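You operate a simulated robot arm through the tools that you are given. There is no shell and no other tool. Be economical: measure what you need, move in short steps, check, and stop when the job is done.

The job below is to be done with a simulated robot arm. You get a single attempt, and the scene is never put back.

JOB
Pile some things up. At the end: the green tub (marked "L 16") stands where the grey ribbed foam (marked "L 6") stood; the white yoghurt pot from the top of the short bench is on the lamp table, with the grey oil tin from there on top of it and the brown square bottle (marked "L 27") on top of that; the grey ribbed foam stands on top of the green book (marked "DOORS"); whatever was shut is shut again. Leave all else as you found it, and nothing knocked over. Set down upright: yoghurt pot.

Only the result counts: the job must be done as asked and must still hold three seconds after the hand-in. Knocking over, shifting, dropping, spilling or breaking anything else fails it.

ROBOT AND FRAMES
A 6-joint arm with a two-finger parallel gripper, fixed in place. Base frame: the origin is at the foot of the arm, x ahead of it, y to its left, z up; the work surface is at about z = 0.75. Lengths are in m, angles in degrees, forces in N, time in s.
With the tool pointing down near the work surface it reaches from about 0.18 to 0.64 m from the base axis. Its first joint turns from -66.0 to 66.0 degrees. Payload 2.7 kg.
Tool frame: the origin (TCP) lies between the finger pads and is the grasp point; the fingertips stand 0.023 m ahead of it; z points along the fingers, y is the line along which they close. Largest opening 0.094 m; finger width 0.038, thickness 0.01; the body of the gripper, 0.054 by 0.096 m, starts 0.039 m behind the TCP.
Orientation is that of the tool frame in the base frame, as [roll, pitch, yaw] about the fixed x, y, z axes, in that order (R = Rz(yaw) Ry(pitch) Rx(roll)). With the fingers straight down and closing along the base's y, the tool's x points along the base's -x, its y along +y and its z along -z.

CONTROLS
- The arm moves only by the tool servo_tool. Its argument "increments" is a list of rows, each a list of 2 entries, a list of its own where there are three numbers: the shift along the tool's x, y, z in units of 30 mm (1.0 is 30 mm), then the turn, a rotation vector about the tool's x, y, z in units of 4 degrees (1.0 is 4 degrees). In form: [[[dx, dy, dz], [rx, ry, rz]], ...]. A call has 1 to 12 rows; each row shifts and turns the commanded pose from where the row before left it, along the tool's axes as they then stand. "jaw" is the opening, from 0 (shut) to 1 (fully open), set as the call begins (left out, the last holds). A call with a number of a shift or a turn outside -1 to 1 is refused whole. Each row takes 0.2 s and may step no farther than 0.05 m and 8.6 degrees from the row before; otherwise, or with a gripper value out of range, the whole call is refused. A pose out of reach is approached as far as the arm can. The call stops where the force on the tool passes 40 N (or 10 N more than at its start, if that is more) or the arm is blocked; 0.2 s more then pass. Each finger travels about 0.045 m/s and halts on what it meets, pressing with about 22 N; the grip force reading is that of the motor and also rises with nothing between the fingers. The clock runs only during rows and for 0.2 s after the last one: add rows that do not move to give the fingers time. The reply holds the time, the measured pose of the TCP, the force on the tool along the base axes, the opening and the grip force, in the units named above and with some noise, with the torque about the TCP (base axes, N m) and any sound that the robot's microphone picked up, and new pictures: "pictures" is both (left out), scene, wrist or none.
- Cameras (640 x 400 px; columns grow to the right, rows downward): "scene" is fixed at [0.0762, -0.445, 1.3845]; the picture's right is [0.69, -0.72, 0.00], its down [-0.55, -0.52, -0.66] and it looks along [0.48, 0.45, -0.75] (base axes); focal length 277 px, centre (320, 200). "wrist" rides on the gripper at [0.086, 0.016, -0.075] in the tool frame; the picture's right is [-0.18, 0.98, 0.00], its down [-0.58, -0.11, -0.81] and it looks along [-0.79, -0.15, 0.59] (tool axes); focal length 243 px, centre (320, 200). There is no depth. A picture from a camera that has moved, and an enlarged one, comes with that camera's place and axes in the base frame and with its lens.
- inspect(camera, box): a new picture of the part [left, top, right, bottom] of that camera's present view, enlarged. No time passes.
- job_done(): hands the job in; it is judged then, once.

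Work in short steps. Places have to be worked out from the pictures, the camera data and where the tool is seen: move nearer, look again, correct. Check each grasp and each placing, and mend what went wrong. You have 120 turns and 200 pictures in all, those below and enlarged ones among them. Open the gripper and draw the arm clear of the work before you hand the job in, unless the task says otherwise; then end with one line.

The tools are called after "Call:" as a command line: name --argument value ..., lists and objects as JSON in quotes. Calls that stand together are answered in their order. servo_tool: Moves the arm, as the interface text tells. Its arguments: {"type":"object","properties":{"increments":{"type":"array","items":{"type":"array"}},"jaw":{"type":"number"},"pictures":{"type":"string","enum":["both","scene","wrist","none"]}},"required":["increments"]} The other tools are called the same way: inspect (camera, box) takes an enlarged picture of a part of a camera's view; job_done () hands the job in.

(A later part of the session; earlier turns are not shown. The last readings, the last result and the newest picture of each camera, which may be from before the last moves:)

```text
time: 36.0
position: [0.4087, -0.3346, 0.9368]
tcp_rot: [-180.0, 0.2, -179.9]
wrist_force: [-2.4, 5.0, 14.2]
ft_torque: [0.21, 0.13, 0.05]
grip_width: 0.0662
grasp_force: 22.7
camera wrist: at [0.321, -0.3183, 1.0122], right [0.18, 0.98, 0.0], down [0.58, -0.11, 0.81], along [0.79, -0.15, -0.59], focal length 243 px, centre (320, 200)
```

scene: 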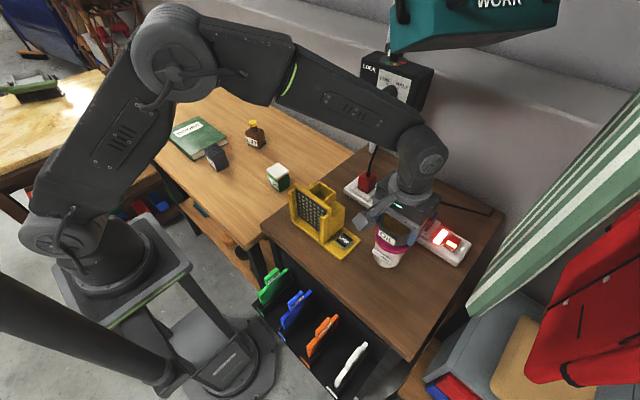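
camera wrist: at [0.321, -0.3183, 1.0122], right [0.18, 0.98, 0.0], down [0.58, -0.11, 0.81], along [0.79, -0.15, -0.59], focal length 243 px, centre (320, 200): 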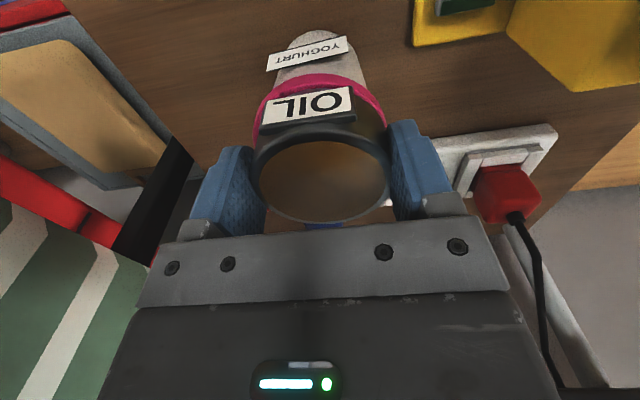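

Contact at TCP 0.937 with the tin centred over the lid. Ease up slightly, then open.

Call:
servo_tool --increments '[[[0, 0, -0.06], [0, 0, 0]], [[0, 0, 0], [0, 0, 0]]]' --pictures "none"

Call:
servo_tool --increments '[[[0, 0, 0], [0, 0, 0]], [[0, 0, 0], [0, 0, 0]], [[0, 0, 0], [0, 0, 0]], [[0, 0, 0], [0, 0, 0]]]' --jaw 1 --pictures "wrist"

```text
time: 36.6
position: [0.4082, -0.3337, 0.9381]
tcp_rot: [-180.0, 0.1, 180.0]
wrist_force: [1.2, -1.1, 5.6]
ft_torque: [-0.25, -0.33, 0.0]
grip_width: 0.0659
grasp_force: 22.4
```

```text
time: 37.6
position: [0.4068, -0.3331, 0.937]
tcp_rot: [-180.0, 0.0, 180.0]
wrist_force: [-0.4, -0.1, 0.0]
ft_torque: [0.0, 0.01, 0.0]
grip_width: 0.0938
grasp_force: 0.1
camera wrist: at [0.3212, -0.318, 1.0124], right [0.18, 0.98, 0.0], down [0.58, -0.11, 0.81], along [0.79, -0.15, -0.59], focal length 243 px, centre (320, 200)
```

wrist: 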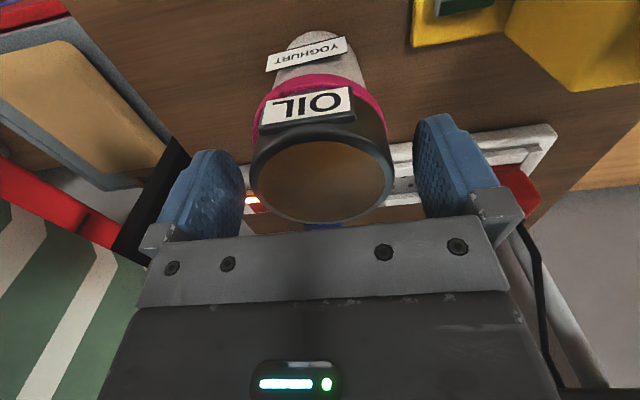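

Released. Rise straight up and check the stack.

Call:
servo_tool --increments '[[[0, 0, -0.4], [0, 0, 0]], [[0, 0, -0.8], [0, 0, 0]], [[0, 0, -1], [0, 0, 0]], [[0, 0, -1], [0, 0, 0]], [[0, 0, -0.5], [0, 0, 0]], [[0, 0, 0], [0, 0, 0]]]' --pictures "none"

Call:
inspect --camera "wrist" --box '[220, 0, 420, 125]'

Call:
inspect --camera "scene" --box '[330, 180, 450, 280]'

```text
time: 39.0
position: [0.4075, -0.3328, 1.0497]
tcp_rot: [-180.0, 0.0, -180.0]
wrist_force: [-0.2, -0.2, -0.5]
ft_torque: [-0.01, 0.03, 0.01]
grip_width: 0.0941
grasp_force: 0.0
```

```text
3.20 times, centred on (320, 62) of wrist
camera zoom: at [0.3218, -0.3176, 1.1248], right [0.18, 0.98, 0.0], down [0.58, -0.11, 0.81], along [0.79, -0.15, -0.59], focal length 776 px, centre (320, 640)
```

zoom: 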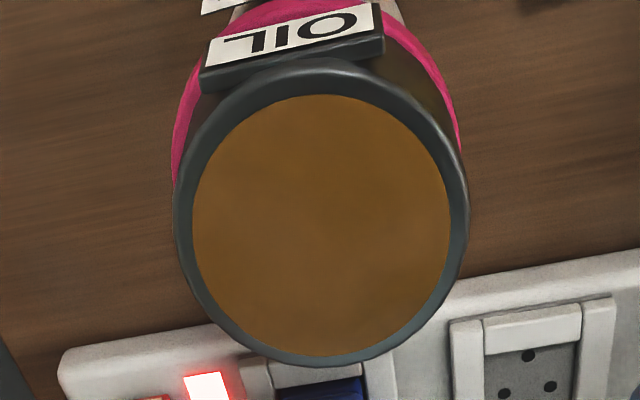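

```text
4.00 times, centred on (390, 230) of scene
camera zoom: at [0.0762, -0.445, 1.3845], right [0.69, -0.72, 0.0], down [-0.55, -0.52, -0.66], along [0.48, 0.45, -0.75], focal length 1108 px, centre (40, 80)
```

zoom: 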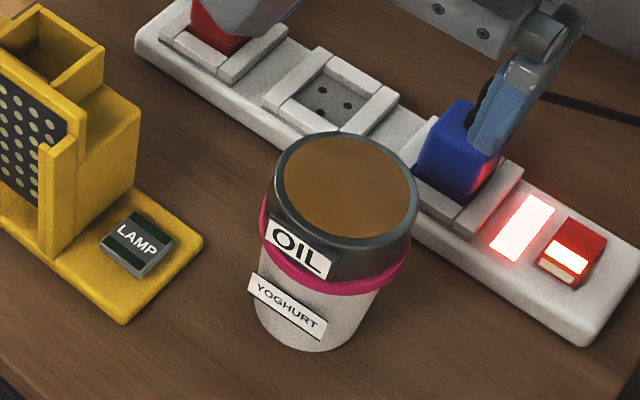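

Stack is good (tin top ≈0.937, centred at (0.408,-0.333)). Now travel to above the brown bottle.

Call:
servo_tool --increments '[[[0, 0.6, 0], [0, 0, 0]], [[0, 1, 0], [0, 0, 0]], [[0, 1, 0], [0, 0, 0]], [[0, 1, 0], [0, 0, 0]], [[0, 1, 0], [0, 0, 0]], [[0, 1, 0], [0, 0, 0]], [[0, 1, 0], [0, 0, 0]], [[0, 1, 0], [0, 0, 0]], [[0, 1, 0], [0, 0, 0]], [[0, 1, 0], [0, 0, 0]], [[0, 1, 0], [0, 0, 0]], [[0, 1, 0], [0, 0, 0]]]' --pictures "none"

Call:
servo_tool --increments '[[[-0.4, 1, 0], [0, 0, 0]], [[-0.4, 1, 0], [0, 0, 0]], [[-0.4, 1, 0], [0, 0, 0]], [[-0.4, 1, 0], [0, 0, 0]], [[-0.4, 1, 0.2], [0, 0, 0]], [[-0.4, 1, 0.4], [0, 0, 0]], [[-0.4, 1, 0.6], [0, 0, 0]], [[-0.4, 1, 0.7], [0, 0, 0]], [[-0.3, 1, 0.8], [0, 0, 0]], [[-0.3, 0.2, 0.8], [0, 0, 0]], [[0, 0, 0], [0, 0, 0]]]' --pictures "both"

```text
time: 41.6
position: [0.4083, 0.0143, 1.0444]
tcp_rot: [179.9, 0.0, -180.0]
wrist_force: [-0.5, 0.5, -0.6]
ft_torque: [-0.02, 0.01, 0.01]
grip_width: 0.0937
grasp_force: 0.0
```

```text
time: 44.0
position: [0.5211, 0.2922, 0.9426]
tcp_rot: [-180.0, 0.0, -180.0]
wrist_force: [0.2, -0.1, 0.2]
ft_torque: [0.0, 0.02, 0.02]
grip_width: 0.0941
grasp_force: 0.2
camera wrist: at [0.4345, 0.3075, 1.0184], right [0.18, 0.98, 0.0], down [0.58, -0.11, 0.81], along [0.79, -0.15, -0.59], focal length 243 px, centre (320, 200)
```

scene: 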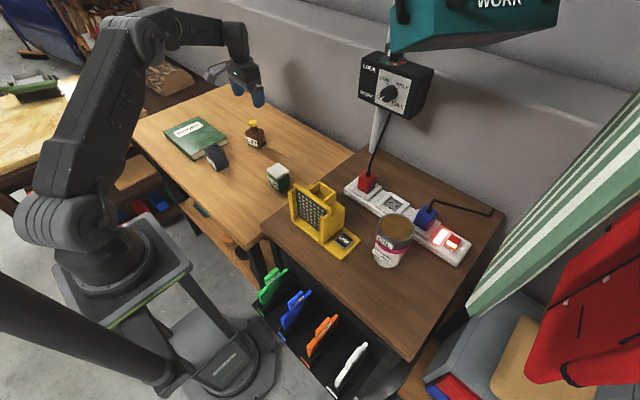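
wrist: 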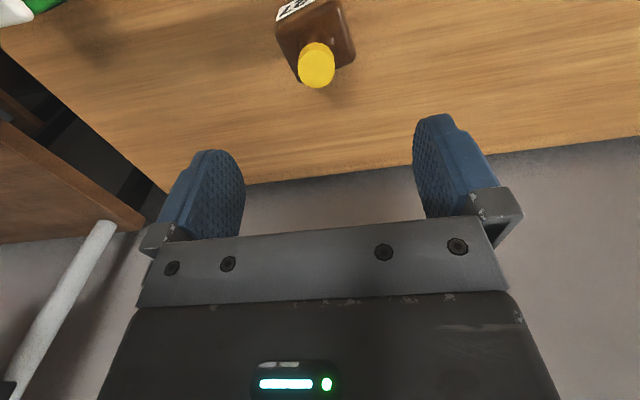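

Call:
inspect --camera "wrist" --box '[250, 0, 390, 100]'

Call:
inspect --camera "scene" --box '[225, 105, 285, 165]'

```text
4.00 times, centred on (320, 50) of wrist
camera zoom: at [0.4345, 0.3075, 1.0184], right [0.18, 0.98, 0.0], down [0.58, -0.11, 0.81], along [0.79, -0.15, -0.59], focal length 970 px, centre (320, 800)
```

zoom: 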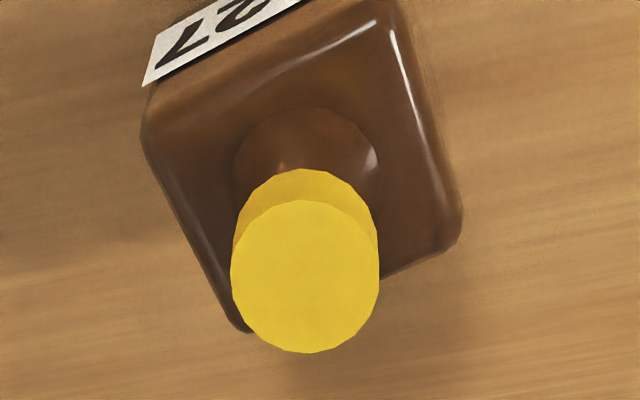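

```text
6.67 times, centred on (255, 135) of scene
camera zoom: at [0.0762, -0.445, 1.3845], right [0.69, -0.72, 0.0], down [-0.55, -0.52, -0.66], along [0.48, 0.45, -0.75], focal length 1846 px, centre (753, 633)
```

zoom: 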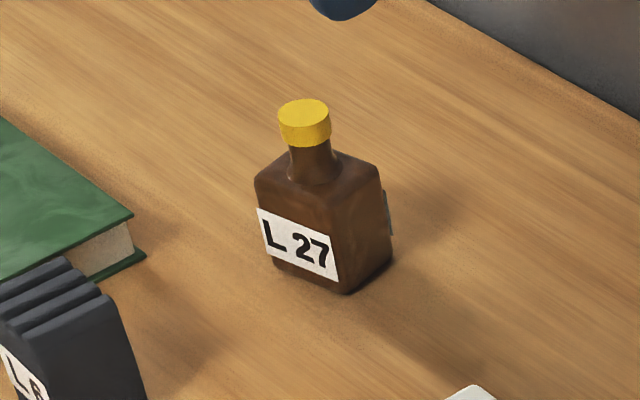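

Bottle centre is (0.517,0.289), turned about +10.5°. I turn the gripper to match and lower to TCP ≈0.875.

Call:
servo_tool --increments '[[[0.13, -0.1, 0], [0, 0, -0.9]], [[0, 0, 0.7], [0, 0, -0.9]], [[0, 0, 0.8], [0, 0, -0.8]], [[0, 0, 0.7], [0, 0, 0]], [[0, 0, 0], [0, 0, 0]]]' --pictures "wrist"

Call:
inspect --camera "scene" --box '[215, 85, 305, 165]'

```text
time: 45.2
position: [0.5171, 0.285, 0.8778]
tcp_rot: [179.9, 0.0, -169.5]
wrist_force: [-0.1, -0.1, -0.1]
ft_torque: [0.01, -0.02, 0.05]
grip_width: 0.0938
grasp_force: 0.0
camera wrist: at [0.4291, 0.2861, 0.9529], right [0.0, 1.0, 0.0], down [0.59, 0.0, 0.81], along [0.81, 0.0, -0.59], focal length 243 px, centre (320, 200)
```

wrist: 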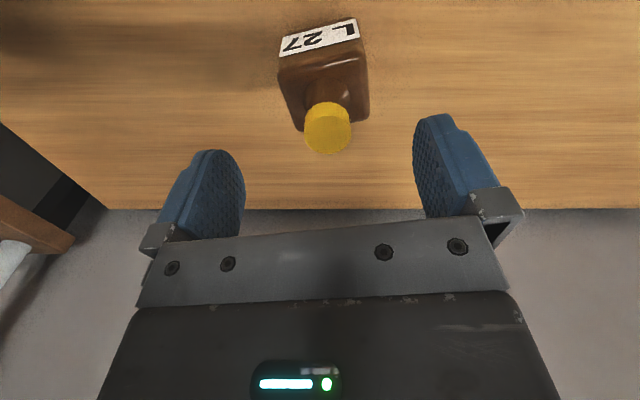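

```text
5.00 times, centred on (260, 125) of scene
camera zoom: at [0.0762, -0.445, 1.3845], right [0.69, -0.72, 0.0], down [-0.55, -0.52, -0.66], along [0.48, 0.45, -0.75], focal length 1385 px, centre (620, 575)
```

zoom: 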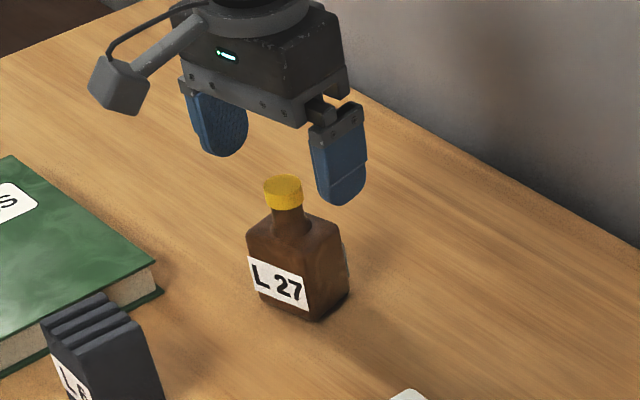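

Cap at (0.516,0.290), slightly more rotated (~12.5°). Correct by 4 mm and 2°, then descend to TCP 0.815.

Call:
servo_tool --increments '[[[0.02, 0.14, 0], [0, 0, -0.5]], [[0, 0, 0.7], [0, 0, 0]], [[0, 0, 0.7], [0, 0, 0]], [[0, 0, 0.65], [0, 0, 0]], [[0, 0, 0], [0, 0, 0]]]' --pictures "wrist"

Call:
inspect --camera "scene" --box '[215, 85, 305, 165]'

```text
time: 46.4
position: [0.5148, 0.2886, 0.8158]
tcp_rot: [-180.0, 0.0, -167.6]
wrist_force: [-1.2, 0.6, 0.8]
ft_torque: [-0.02, 0.01, 0.02]
grip_width: 0.0941
grasp_force: 0.1
camera wrist: at [0.4275, 0.2861, 0.8914], right [-0.03, 1.0, 0.0], down [0.59, 0.02, 0.81], along [0.81, 0.03, -0.59], focal length 243 px, centre (320, 200)
```

wrist: 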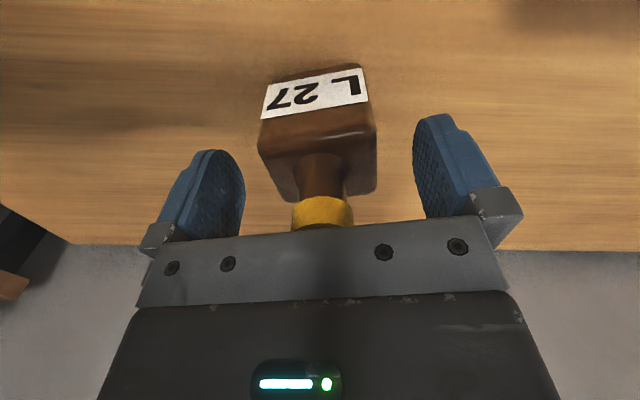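

```text
5.00 times, centred on (260, 125) of scene
camera zoom: at [0.0762, -0.445, 1.3845], right [0.69, -0.72, 0.0], down [-0.55, -0.52, -0.66], along [0.48, 0.45, -0.75], focal length 1385 px, centre (620, 575)
```

zoom: 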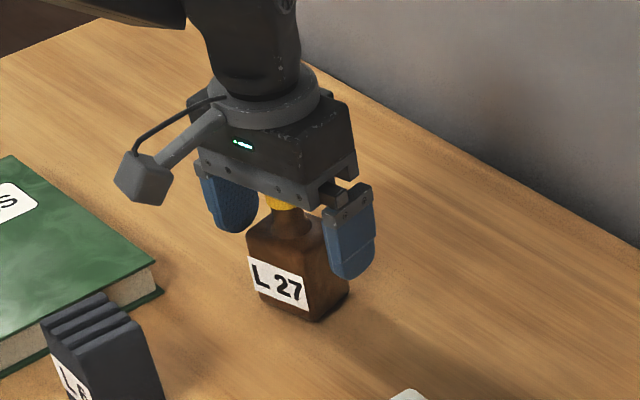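

Well placed; lower another ~7 mm in small steps.

Call:
servo_tool --increments '[[[0, 0, 0.08], [0, 0, 0]], [[0, 0, 0.08], [0, 0, 0]], [[0, 0, 0.08], [0, 0, 0]], [[0, 0, 0], [0, 0, 0]]]' --pictures "none"

```text
time: 47.4
position: [0.5154, 0.29, 0.8082]
tcp_rot: [-180.0, 0.1, -167.7]
wrist_force: [-0.1, 0.7, 0.5]
ft_torque: [0.02, -0.01, -0.03]
grip_width: 0.0942
grasp_force: 0.0
```

No contact with the cap. Close.

Call:
servo_tool --increments '[[[0, 0, 0], [0, 0, 0]], [[0, 0, 0], [0, 0, 0]], [[0, 0, 0], [0, 0, 0]], [[0, 0, 0], [0, 0, 0]], [[0, 0, 0], [0, 0, 0]]]' --jaw 0 --pictures "wrist"

Call:
inspect --camera "scene" --box '[215, 85, 305, 165]'

```text
time: 48.6
position: [0.5158, 0.2914, 0.8085]
tcp_rot: [-180.0, 0.0, -167.6]
wrist_force: [1.1, -0.8, 0.3]
ft_torque: [-0.08, 0.01, -0.01]
grip_width: 0.0538
grasp_force: 22.0
camera wrist: at [0.4279, 0.2878, 0.8839], right [-0.03, 1.0, 0.0], down [0.59, 0.02, 0.81], along [0.81, 0.03, -0.59], focal length 243 px, centre (320, 200)
```

wrist: 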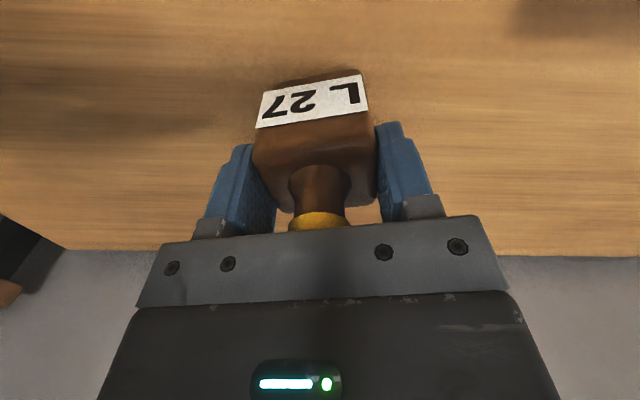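

```text
5.00 times, centred on (260, 125) of scene
camera zoom: at [0.0762, -0.445, 1.3845], right [0.69, -0.72, 0.0], down [-0.55, -0.52, -0.66], along [0.48, 0.45, -0.75], focal length 1385 px, centre (620, 575)
```

zoom: 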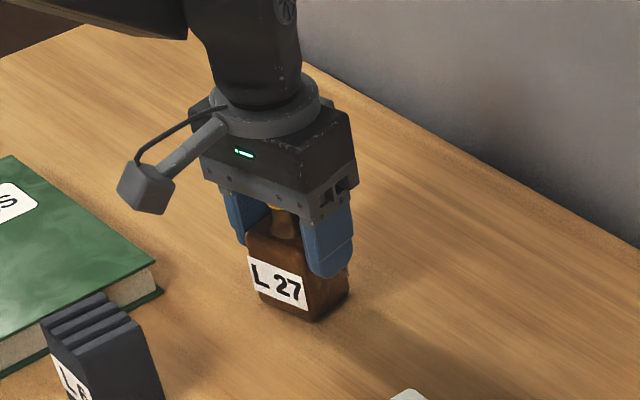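

Gripped. Lift and check.

Call:
servo_tool --increments '[[[0, 0, -0.2], [0, 0, 0]], [[0, 0, -0.4], [0, 0, 0]], [[0, 0, -0.6], [0, 0, 0]], [[0, 0, -0.6], [0, 0, 0]], [[0, 0, 0], [0, 0, 0]]]' --pictures "wrist"

Call:
inspect --camera "scene" --box '[215, 65, 305, 145]'

```text
time: 49.8
position: [0.5152, 0.2887, 0.8626]
tcp_rot: [180.0, 0.0, -167.6]
wrist_force: [-0.3, 0.2, -3.3]
ft_torque: [0.0, 0.02, 0.03]
grip_width: 0.0538
grasp_force: 22.4
camera wrist: at [0.4274, 0.2866, 0.9373], right [-0.03, 1.0, 0.0], down [0.59, 0.02, 0.81], along [0.81, 0.03, -0.59], focal length 243 px, centre (320, 200)
```

wrist: 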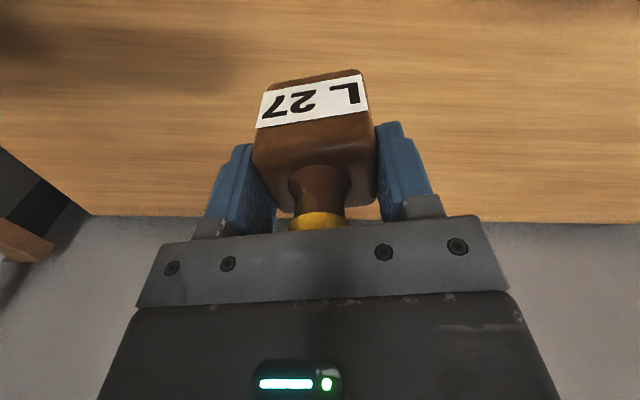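

```text
5.00 times, centred on (260, 105) of scene
camera zoom: at [0.0762, -0.445, 1.3845], right [0.69, -0.72, 0.0], down [-0.55, -0.52, -0.66], along [0.48, 0.45, -0.75], focal length 1385 px, centre (620, 675)
```

zoom: 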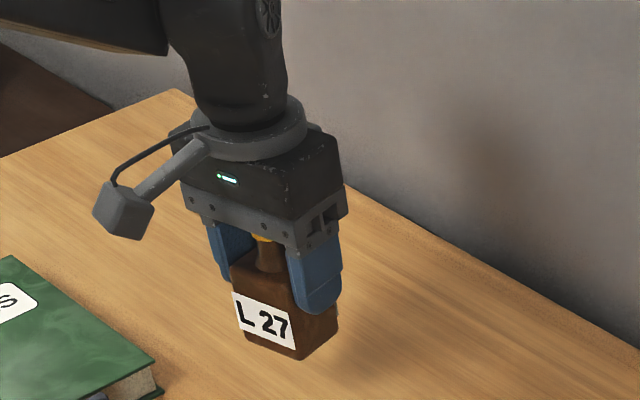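

Held level. Raise to ~1.09, turn back the yaw, and carry towards the stack.

Call:
servo_tool --increments '[[[0, 0, -0.95], [0, 0, 0.775]], [[0, 0, -0.95], [0, 0, 0.775]], [[0, 0, -0.95], [0, 0, 0.775]], [[0, 0, -0.95], [0, 0, 0.775]], [[0.45, 0, -0.95], [0, 0, 0]], [[0.45, 0, -0.95], [0, 0, 0]], [[0.45, 0, -0.95], [0, 0, 0]], [[0.45, 0, -0.95], [0, 0, 0]], [[0.45, -0.6, 0], [0, 0, 0]], [[0.45, -0.8, 0], [0, 0, 0]], [[0.45, -0.9, 0], [0, 0, 0]], [[0.45, -0.9, 0], [0, 0, 0]]]' --pictures "none"

Call:
servo_tool --increments '[[[0, -0.9, 0], [0, 0, 0]], [[0, -1, 0], [0, 0, 0]], [[0, -1, 0], [0, 0, 0]], [[0, -1, 0], [0, 0, 0]], [[0, -1, 0], [0, 0, 0]], [[0, -1, 0], [0, 0, 0]], [[0, -1, 0], [0, 0, 0]], [[0, -1, 0], [0, 0, 0]], [[0, -1, 0], [0, 0, 0]], [[0, -1, 0], [0, 0, 0]], [[0, -1, 0], [0, 0, 0]], [[0, -1, 0], [0, 0, 0]]]' --pictures "none"

Call:
servo_tool --increments '[[[0, -1, 0], [0, 0, 0]], [[0, -1, 0], [0, 0, 0]], [[0, -1, 0], [0, 0, 0]], [[0, -0.9, 0], [0, 0, 0]], [[0, -0.9, 0], [0, 0, 0]], [[0, -0.8, 0], [0, 0, 0]], [[0, 0, 0], [0, 0, 0]]]' --pictures "both"

```text
time: 52.4
position: [0.408, 0.1942, 1.0925]
tcp_rot: [-179.9, 0.1, -180.0]
wrist_force: [0.4, -0.1, -2.7]
ft_torque: [0.02, -0.01, 0.02]
grip_width: 0.0538
grasp_force: 21.5
```

```text
time: 55.0
position: [0.4091, -0.163, 1.0897]
tcp_rot: [179.9, 0.0, -179.8]
wrist_force: [-1.0, 0.1, -3.7]
ft_torque: [0.01, -0.02, 0.01]
grip_width: 0.0539
grasp_force: 22.2
```

```text
time: 56.6
position: [0.4096, -0.3304, 1.0901]
tcp_rot: [180.0, 0.0, 179.9]
wrist_force: [0.0, 0.4, -3.2]
ft_torque: [0.0, 0.0, 0.0]
grip_width: 0.0538
grasp_force: 22.3
camera wrist: at [0.3219, -0.3149, 1.1655], right [0.18, 0.98, 0.0], down [0.58, -0.11, 0.81], along [0.79, -0.15, -0.59], focal length 243 px, centre (320, 200)
```

scene: 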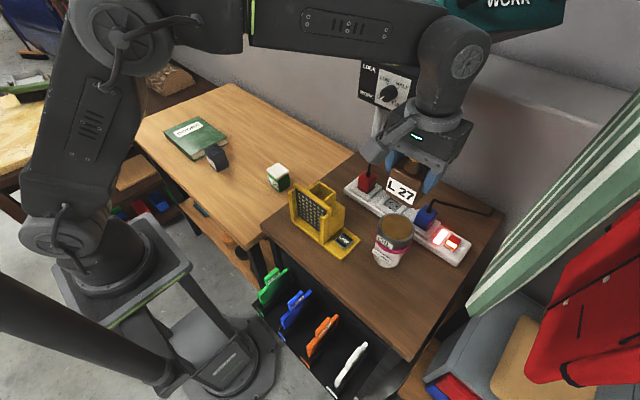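
wrist: 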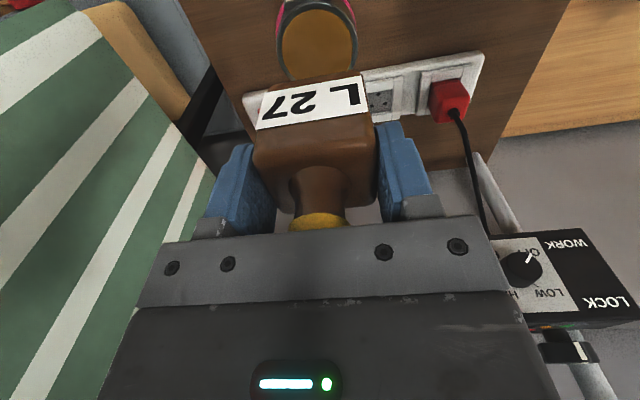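

Above the stack. Shift 3 mm and lower to TCP ≈1.015.

Call:
servo_tool --increments '[[[0.04, -0.1, 0.3], [0, 0, 0]], [[0, 0, 0.7], [0, 0, 0]], [[0, 0, 0.7], [0, 0, 0]], [[0, 0, 0.5], [0, 0, 0]], [[0, 0, 0.3], [0, 0, 0]], [[0, 0, 0], [0, 0, 0]]]' --pictures "wrist"

Call:
inspect --camera "scene" --box '[330, 160, 460, 280]'

```text
time: 58.0
position: [0.4062, -0.3341, 1.016]
tcp_rot: [179.9, 0.0, 180.0]
wrist_force: [-1.0, -0.6, -3.1]
ft_torque: [-0.01, -0.01, 0.03]
grip_width: 0.0538
grasp_force: 22.2
camera wrist: at [0.3195, -0.3181, 1.0905], right [0.18, 0.98, 0.0], down [0.58, -0.11, 0.81], along [0.79, -0.15, -0.59], focal length 243 px, centre (320, 200)
```

wrist: 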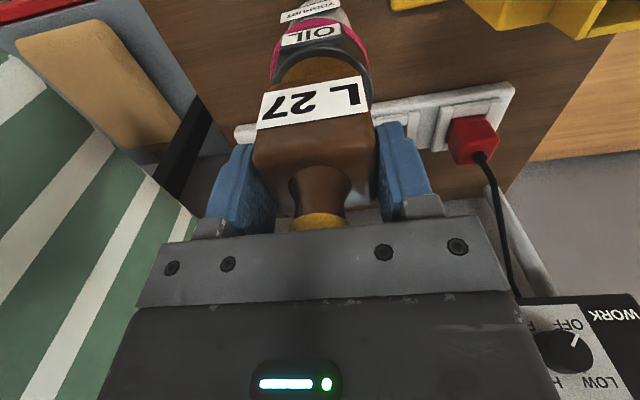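

```text
3.33 times, centred on (395, 220) of scene
camera zoom: at [0.0762, -0.445, 1.3845], right [0.69, -0.72, 0.0], down [-0.55, -0.52, -0.66], along [0.48, 0.45, -0.75], focal length 923 px, centre (70, 133)
```

zoom: 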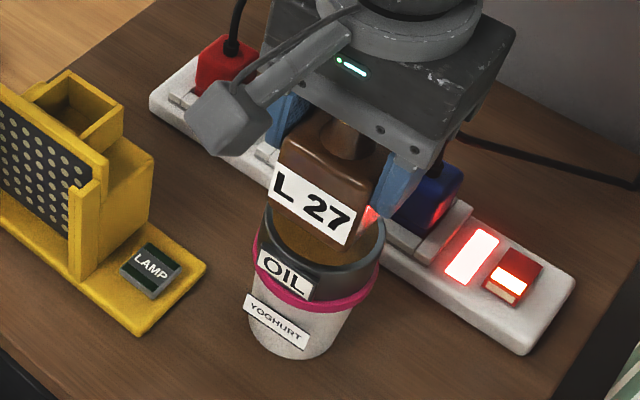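

Aligned over the tin. Lower in small steps.

Call:
servo_tool --increments '[[[0, 0.02, 0.1], [0, 0, 0]], [[0, 0, 0.1], [0, 0, 0]], [[0, 0, 0.1], [0, 0, 0]], [[0, 0, 0.1], [0, 0, 0]], [[0, 0, 0], [0, 0, 0]]]' --pictures "none"

```text
time: 59.2
position: [0.4073, -0.3334, 1.0023]
tcp_rot: [180.0, 0.0, -179.9]
wrist_force: [0.2, -0.1, -2.4]
ft_torque: [-0.02, 0.04, 0.0]
grip_width: 0.0539
grasp_force: 22.0
```

Call:
servo_tool --increments '[[[0, 0, 0.07], [0, 0, 0]], [[0, 0, 0.07], [0, 0, 0]], [[0, 0, 0.07], [0, 0, 0]], [[0, 0, 0], [0, 0, 0]]]' --pictures "none"

```text
time: 60.2
position: [0.4084, -0.3316, 0.9953]
tcp_rot: [180.0, 0.0, 180.0]
wrist_force: [-0.3, -0.3, -3.5]
ft_torque: [0.0, -0.01, -0.02]
grip_width: 0.0538
grasp_force: 21.6
```

Call:
servo_tool --increments '[[[0, 0, 0.06], [0, 0, 0]], [[0, 0, 0.06], [0, 0, 0]], [[0, 0, 0], [0, 0, 0]]]' --pictures "wrist"

Call:
inspect --camera "scene" --box '[330, 160, 460, 280]'

```text
time: 61.0
position: [0.4073, -0.3312, 0.9938]
tcp_rot: [180.0, 0.1, -180.0]
wrist_force: [-1.3, 1.0, -0.9]
ft_torque: [0.01, 0.03, 0.02]
grip_width: 0.054
grasp_force: 22.3
camera wrist: at [0.321, -0.3157, 1.0693], right [0.18, 0.98, 0.0], down [0.58, -0.11, 0.81], along [0.79, -0.15, -0.59], focal length 243 px, centre (320, 200)
```

wrist: 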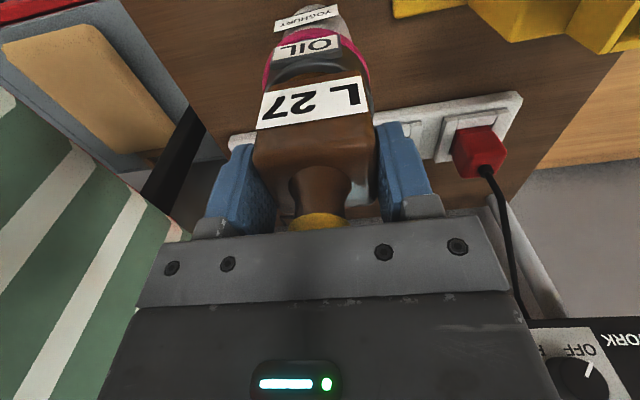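

```text
3.33 times, centred on (395, 220) of scene
camera zoom: at [0.0762, -0.445, 1.3845], right [0.69, -0.72, 0.0], down [-0.55, -0.52, -0.66], along [0.48, 0.45, -0.75], focal length 923 px, centre (70, 133)
```

zoom: 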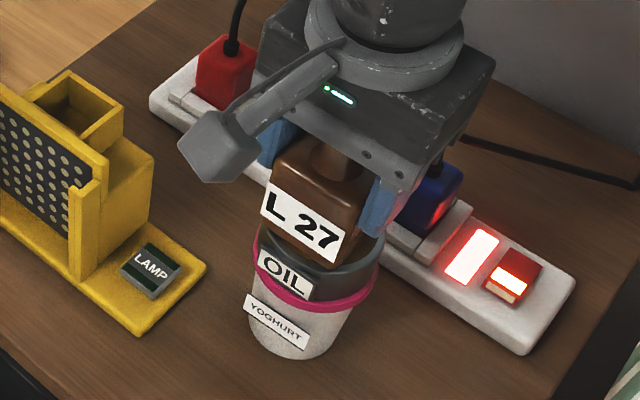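

Just touching. Press 1.5 mm more to confirm.

Call:
servo_tool --increments '[[[0, 0, 0.04], [0, 0, 0]], [[0, 0, 0], [0, 0, 0]]]' --pictures "none"

```text
time: 61.6
position: [0.4081, -0.3317, 0.9924]
tcp_rot: [-179.8, 0.1, 180.0]
wrist_force: [-1.4, 1.9, 13.4]
ft_torque: [0.14, 0.17, 0.03]
grip_width: 0.0539
grasp_force: 21.7
```

Firm contact. Ease back 1 mm and open.

Call:
servo_tool --increments '[[[0, 0, -0.05], [0, 0, 0]], [[0, 0, 0], [0, 0, 0]]]' --pictures "none"

Call:
servo_tool --increments '[[[0, 0, 0], [0, 0, 0]], [[0, 0, 0], [0, 0, 0]], [[0, 0, 0], [0, 0, 0]], [[0, 0, 0], [0, 0, 0]], [[0, 0, 0], [0, 0, 0]]]' --jaw 1 --pictures "wrist"

Call:
inspect --camera "scene" --box '[330, 160, 460, 280]'

```text
time: 62.2
position: [0.4079, -0.3322, 0.9936]
tcp_rot: [-180.0, 0.1, -180.0]
wrist_force: [-0.8, 2.3, 10.6]
ft_torque: [0.03, -0.14, -0.01]
grip_width: 0.0538
grasp_force: 22.2
```

```text
time: 63.4
position: [0.4072, -0.3323, 0.9924]
tcp_rot: [179.9, 0.0, -180.0]
wrist_force: [0.3, 0.1, -0.7]
ft_torque: [0.01, 0.0, 0.01]
grip_width: 0.094
grasp_force: 0.1
camera wrist: at [0.3212, -0.316, 1.0682], right [0.18, 0.98, 0.0], down [0.58, -0.11, 0.81], along [0.79, -0.15, -0.59], focal length 243 px, centre (320, 200)
```

wrist: 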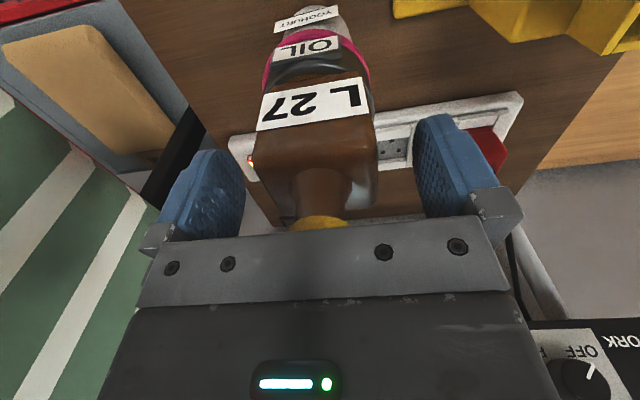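

```text
3.33 times, centred on (395, 220) of scene
camera zoom: at [0.0762, -0.445, 1.3845], right [0.69, -0.72, 0.0], down [-0.55, -0.52, -0.66], along [0.48, 0.45, -0.75], focal length 923 px, centre (70, 133)
```

zoom: 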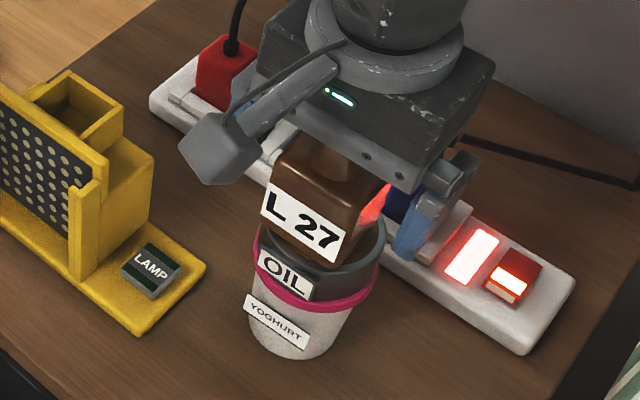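

Bottle stands free on the tin. Rise straight up well clear.

Call:
servo_tool --increments '[[[0, 0, -0.3], [0, 0, 0]], [[0, 0, -0.6], [0, 0, 0]], [[0, 0, -0.9], [0, 0, 0]], [[0, 0, -0.9], [0, 0, 0]], [[0, 0, -0.9], [0, 0, 0]], [[0, 0, 0], [0, 0, 0]]]' --pictures "both"

Call:
inspect --camera "scene" --box '[330, 160, 460, 280]'

```text
time: 64.8
position: [0.4081, -0.3325, 1.1007]
tcp_rot: [-179.9, 0.0, -180.0]
wrist_force: [-0.3, 0.3, -0.2]
ft_torque: [0.03, -0.01, 0.01]
grip_width: 0.094
grasp_force: 0.0
camera wrist: at [0.3223, -0.3168, 1.1761], right [0.18, 0.98, 0.0], down [0.58, -0.11, 0.81], along [0.79, -0.15, -0.59], focal length 243 px, centre (320, 200)
```

scene: 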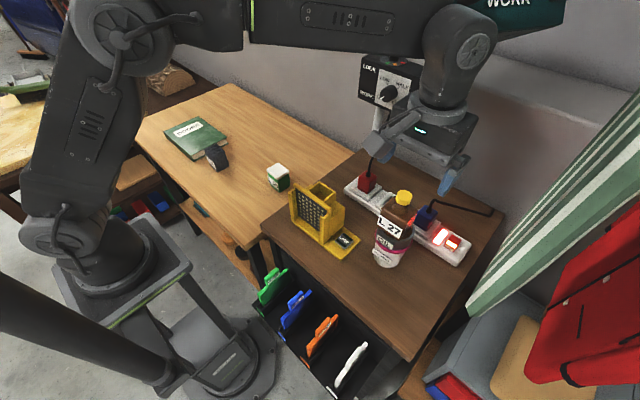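
wrist: 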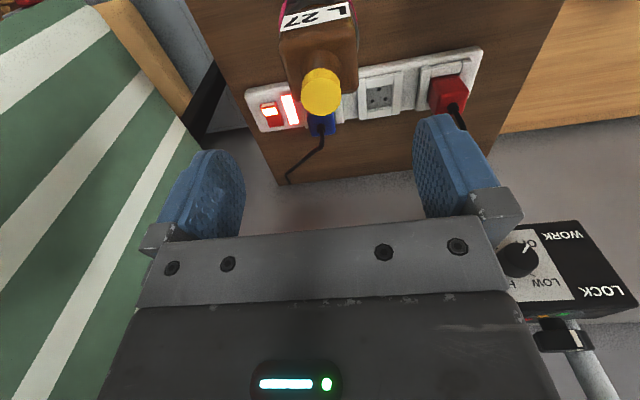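

```text
3.33 times, centred on (395, 220) of scene
camera zoom: at [0.0762, -0.445, 1.3845], right [0.69, -0.72, 0.0], down [-0.55, -0.52, -0.66], along [0.48, 0.45, -0.75], focal length 923 px, centre (70, 133)
```

zoom: 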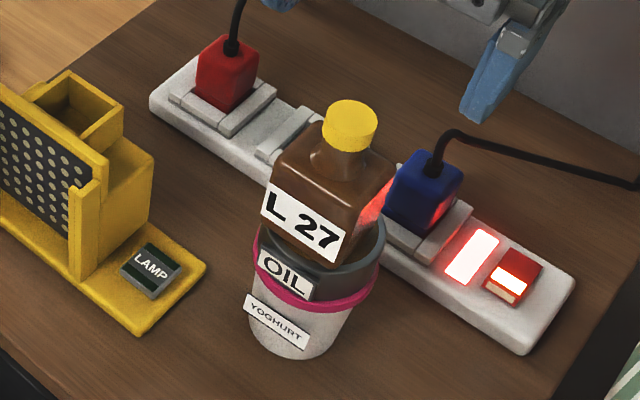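

The stack is complete and stable. Now travel to above the ribbed foam.

Call:
servo_tool --increments '[[[0, 0.6, 0], [0, 0, 0]], [[0, 1, 0], [0, 0, 0]], [[0, 1, 0], [0, 0, 0]], [[0, 1, 0], [0, 0, 0]], [[0, 1, 0], [0, 0, 0]], [[0, 1, 0], [0, 0, 0]], [[0, 1, 0], [0, 0, 0]], [[0, 1, 0], [0, 0, 0]], [[0, 1, 0], [0, 0, 0]], [[0, 1, 0], [0, 0, 0]], [[0, 1, 0], [0, 0, 0]], [[0, 1, 0], [0, 0, 0]]]' --pictures "none"

Call:
servo_tool --increments '[[[0.4, 1, 0], [0, 0, 0]], [[0.4, 1, 0], [0, 0, 0]], [[0.4, 1, 0], [0, 0, 0]], [[0.4, 1, 0], [0, 0, 0]], [[0.4, 1, 0.2], [0, 0, 0]], [[0.2, 1, 0.6], [0, 0, 0]], [[0, 1, 0.8], [0, 0, 0]], [[0, 1, 0.9], [0, 0, 0]], [[0, 0.9, 0.9], [0, 0, 0]], [[0, 0.3, 0.9], [0, 0, 0]], [[0, 0, 0.9], [0, 0, 0]], [[0, 0, 0], [0, 0, 0]]]' --pictures "both"

Call:
inspect --camera "wrist" --box '[240, 0, 440, 125]'

Call:
inspect --camera "scene" --box '[155, 105, 255, 185]'

```text
time: 67.4
position: [0.4084, 0.0144, 1.0995]
tcp_rot: [-180.0, 0.0, -180.0]
wrist_force: [-0.3, 0.1, 0.7]
ft_torque: [0.01, -0.04, 0.01]
grip_width: 0.0937
grasp_force: 0.0
```

```text
time: 70.0
position: [0.3372, 0.2924, 0.9452]
tcp_rot: [180.0, 0.0, 180.0]
wrist_force: [-0.9, -0.4, -0.1]
ft_torque: [-0.03, -0.04, 0.0]
grip_width: 0.094
grasp_force: 0.0
camera wrist: at [0.2516, 0.3085, 1.021], right [0.18, 0.98, 0.0], down [0.58, -0.11, 0.81], along [0.79, -0.15, -0.59], focal length 243 px, centre (320, 200)
```

scene: 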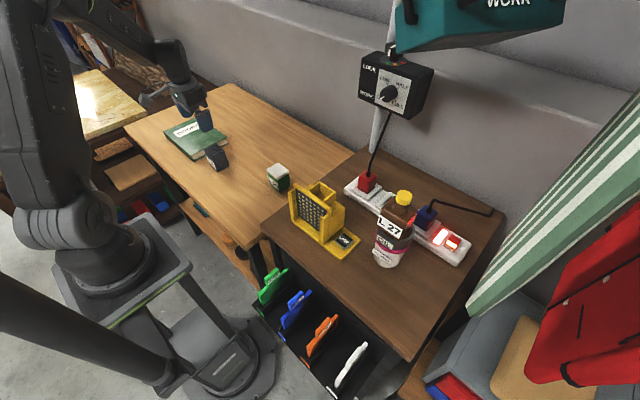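
wrist: 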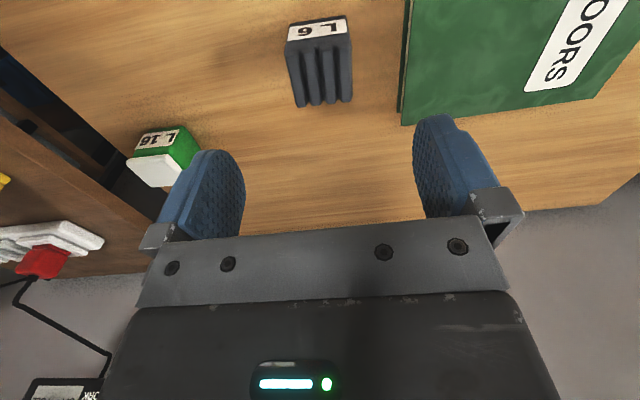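

```text
3.20 times, centred on (340, 62) of wrist
camera zoom: at [0.2516, 0.3085, 1.021], right [0.18, 0.98, 0.0], down [0.58, -0.11, 0.81], along [0.79, -0.15, -0.59], focal length 776 px, centre (256, 640)
```

zoom: 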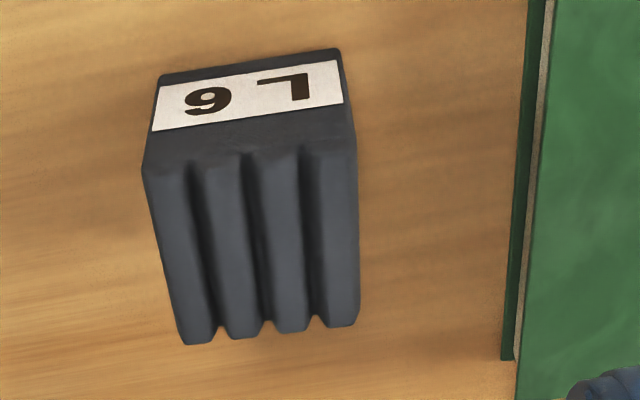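

```text
5.00 times, centred on (205, 145) of scene
camera zoom: at [0.0762, -0.445, 1.3845], right [0.69, -0.72, 0.0], down [-0.55, -0.52, -0.66], along [0.48, 0.45, -0.75], focal length 1385 px, centre (895, 475)
```

zoom: 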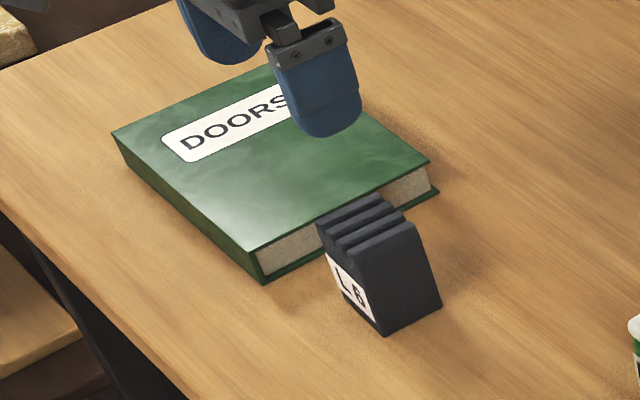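

Foam: top at z≈0.812, centre (0.357,0.289), yaw ≈-3.5°; book spans x 0.31–0.45, y 0.365–0.56. I align and lower to TCP ≈0.855.

Call:
servo_tool --increments '[[[-0.66, -0.1, 0.4], [0, 0, 0]], [[0, 0, 0.9], [0, 0, 0.9]], [[0, 0, 0.9], [0, 0, 0]], [[0, 0, 0.8], [0, 0, 0]], [[0, 0, 0], [0, 0, 0]]]' --pictures "wrist"

Call:
inspect --camera "scene" --box '[155, 85, 275, 185]'

```text
time: 71.2
position: [0.359, 0.2892, 0.8549]
tcp_rot: [180.0, 0.0, 176.4]
wrist_force: [-0.9, -0.8, -0.3]
ft_torque: [0.01, 0.0, 0.03]
grip_width: 0.094
grasp_force: 0.1
camera wrist: at [0.2747, 0.3102, 0.9304], right [0.25, 0.97, 0.0], down [0.57, -0.15, 0.81], along [0.78, -0.2, -0.59], focal length 243 px, centre (320, 200)
```

wrist: 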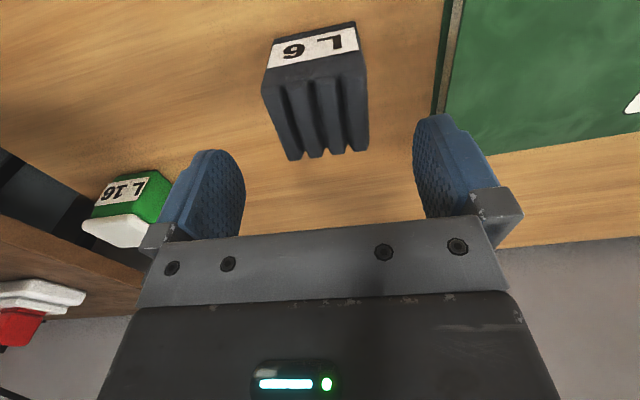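

```text
4.00 times, centred on (215, 135) of scene
camera zoom: at [0.0762, -0.445, 1.3845], right [0.69, -0.72, 0.0], down [-0.55, -0.52, -0.66], along [0.48, 0.45, -0.75], focal length 1108 px, centre (740, 460)
```

zoom: 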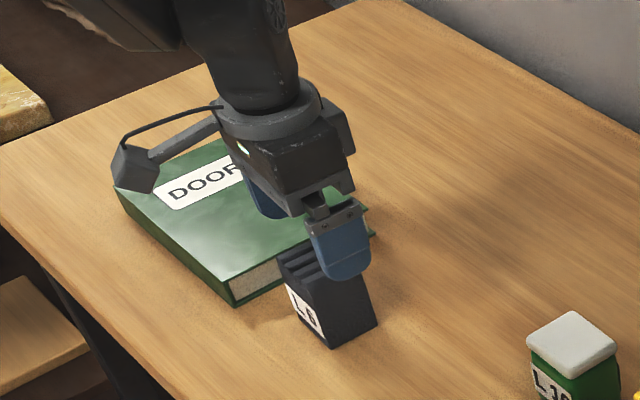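

Well centred; add 1.5° and descend to TCP ≈0.792, then close.

Call:
servo_tool --increments '[[[0, 0, 0.5], [0, 0, 0.35]], [[0, 0, 0.8], [0, 0, 0]], [[0, 0, 0.8], [0, 0, 0]], [[0, 0, 0], [0, 0, 0]]]' --pictures "wrist"

```text
time: 72.2
position: [0.3606, 0.2874, 0.7938]
tcp_rot: [-180.0, -0.1, 174.9]
wrist_force: [0.6, 0.2, -0.5]
ft_torque: [0.02, -0.02, -0.01]
grip_width: 0.0945
grasp_force: 0.0
camera wrist: at [0.276, 0.3115, 0.8683], right [0.27, 0.96, 0.0], down [0.57, -0.16, 0.81], along [0.78, -0.22, -0.59], focal length 243 px, centre (320, 200)
```

wrist: 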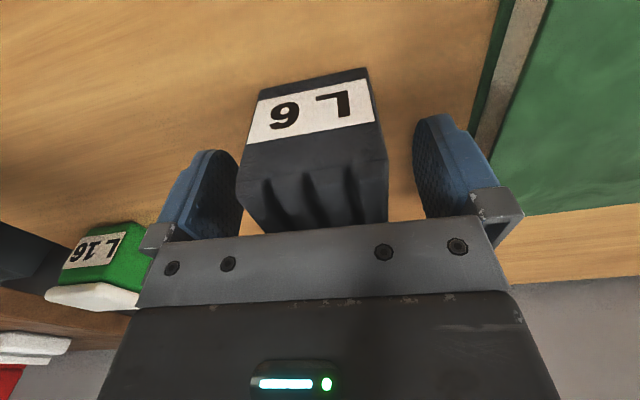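

Closing on the foam.

Call:
servo_tool --increments '[[[0, 0, 0], [0, 0, 0]], [[0, 0, 0], [0, 0, 0]], [[0, 0, 0], [0, 0, 0]], [[0, 0, 0], [0, 0, 0]], [[0, 0, 0], [0, 0, 0]]]' --jaw 0 --pictures "wrist"

```text
time: 73.4
position: [0.3599, 0.2871, 0.7935]
tcp_rot: [179.9, 0.0, 175.0]
wrist_force: [0.4, -0.1, -0.4]
ft_torque: [0.0, 0.02, 0.01]
grip_width: 0.0535
grasp_force: 22.0
camera wrist: at [0.276, 0.3116, 0.8687], right [0.27, 0.96, 0.0], down [0.57, -0.16, 0.81], along [0.78, -0.22, -0.59], focal length 243 px, centre (320, 200)
```

wrist: 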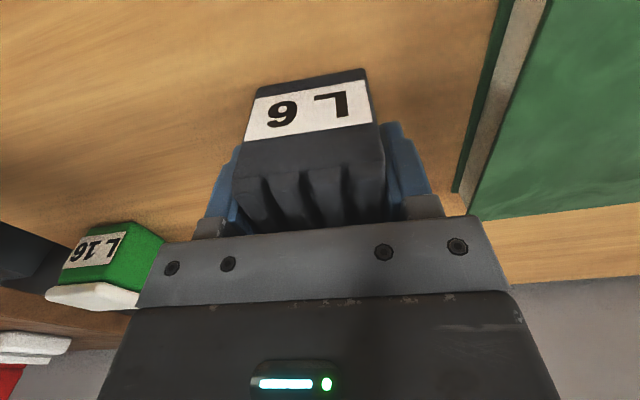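

Foam gripped. Lift and check, then carry over the book at TCP ≈0.90.

Call:
servo_tool --increments '[[[0, 0, -0.3], [0, 0, 0]], [[0, 0, -0.6], [0, 0, 0]], [[0, 0, -0.9], [0, 0, 0]], [[0, 0, -0.9], [0, 0, 0]], [[0, 0, -0.9], [0, 0, 0]], [[0, 0.6, 0], [0, 0, 0]], [[-0.12, 0.9, 0], [0, 0, 0]], [[0, 0.9, 0], [0, 0, 0]], [[0, 0.9, 0], [0, 0, 0]], [[0, 0.9, 0], [0, 0, 0]], [[0, 0.6, 0], [0, 0, 0]], [[0, 0, 0], [0, 0, 0]]]' --pictures "both"

Call:
inspect --camera "scene" --box '[135, 65, 275, 185]'

```text
time: 76.0
position: [0.3779, 0.4332, 0.9005]
tcp_rot: [180.0, 0.0, 175.0]
wrist_force: [-0.9, 0.5, 0.3]
ft_torque: [-0.04, -0.01, 0.01]
grip_width: 0.0535
grasp_force: 21.6
camera wrist: at [0.2922, 0.4568, 0.9759], right [0.27, 0.96, 0.0], down [0.57, -0.16, 0.81], along [0.78, -0.22, -0.59], focal length 243 px, centre (320, 200)
```

scene: 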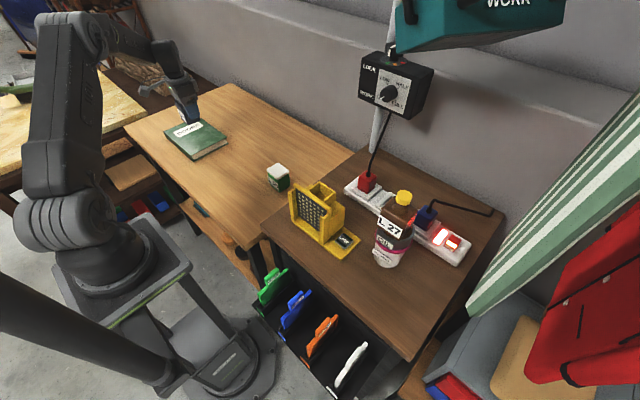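
wrist: 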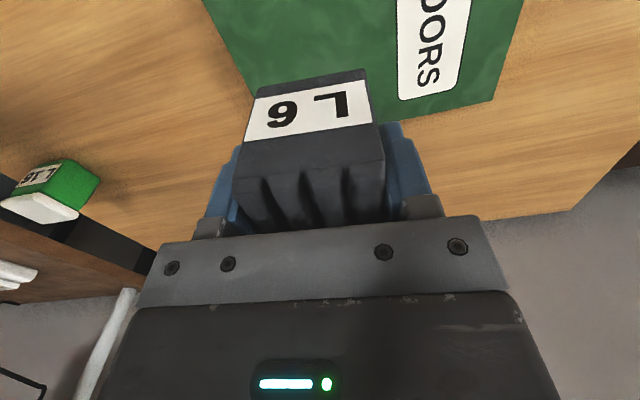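

```text
3.33 times, centred on (205, 125) of scene
camera zoom: at [0.0762, -0.445, 1.3845], right [0.69, -0.72, 0.0], down [-0.55, -0.52, -0.66], along [0.48, 0.45, -0.75], focal length 923 px, centre (703, 450)
```

zoom: 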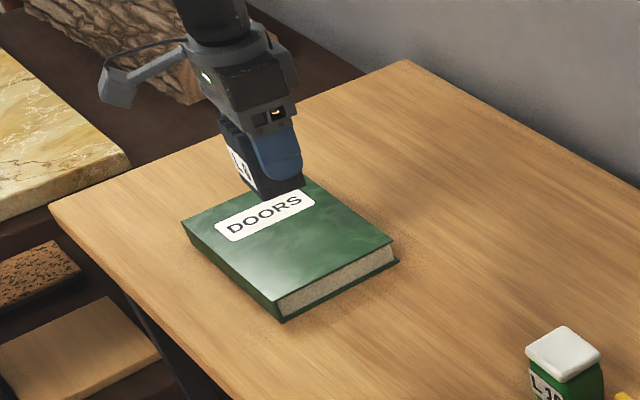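

Foam (centre 0.378,0.433) lies over the book well inside its edges. Lower to TCP ≈0.842.

Call:
servo_tool --increments '[[[0, 0, 0.6], [0, 0, 0]], [[0, 0, 0.7], [0, 0, 0]], [[0, 0, 0.4], [0, 0, 0]], [[0, 0, 0.2], [0, 0, 0]], [[0, 0, 0], [0, 0, 0]]]' --pictures "wrist"

Call:
inspect --camera "scene" --box '[135, 85, 255, 185]'

```text
time: 77.2
position: [0.377, 0.4311, 0.8445]
tcp_rot: [180.0, -0.1, 174.9]
wrist_force: [-0.1, -0.3, 0.0]
ft_torque: [0.0, 0.04, -0.01]
grip_width: 0.0533
grasp_force: 22.2
camera wrist: at [0.2918, 0.4552, 0.9193], right [0.27, 0.96, 0.0], down [0.57, -0.16, 0.81], along [0.78, -0.22, -0.59], focal length 243 px, centre (320, 200)
```

wrist: 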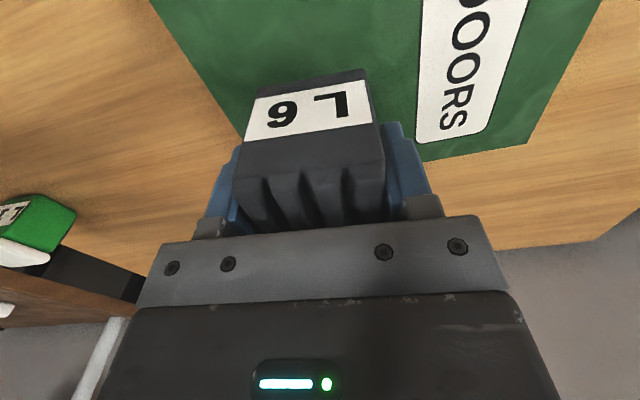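

```text
4.00 times, centred on (195, 135) of scene
camera zoom: at [0.0762, -0.445, 1.3845], right [0.69, -0.72, 0.0], down [-0.55, -0.52, -0.66], along [0.48, 0.45, -0.75], focal length 1108 px, centre (820, 460)
```

zoom: 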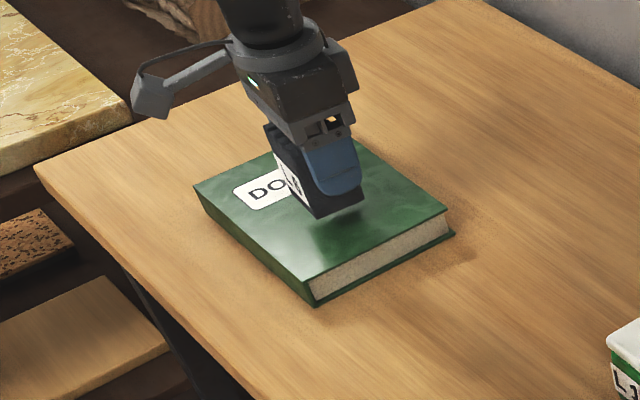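

Still a gap with shadow beneath. Step down until contact.

Call:
servo_tool --increments '[[[0, 0, 0.08], [0, 0, 0]], [[0, 0, 0.08], [0, 0, 0]], [[0, 0, 0.08], [0, 0, 0]], [[0, 0, 0.08], [0, 0, 0]], [[0, 0, 0], [0, 0, 0]]]' --pictures "none"

```text
time: 78.4
position: [0.3781, 0.4305, 0.8352]
tcp_rot: [180.0, 0.0, 175.0]
wrist_force: [0.7, -0.1, -0.7]
ft_torque: [0.0, -0.01, 0.01]
grip_width: 0.0535
grasp_force: 21.7
```

Call:
servo_tool --increments '[[[0, 0, 0.07], [0, 0, 0]], [[0, 0, 0.07], [0, 0, 0]], [[0, 0, 0.07], [0, 0, 0]], [[0, 0, 0], [0, 0, 0]]]' --pictures "none"

```text
time: 79.4
position: [0.3769, 0.4328, 0.8283]
tcp_rot: [179.9, 0.0, 174.9]
wrist_force: [0.4, -0.7, -0.4]
ft_torque: [-0.02, 0.04, 0.01]
grip_width: 0.0535
grasp_force: 22.1
```

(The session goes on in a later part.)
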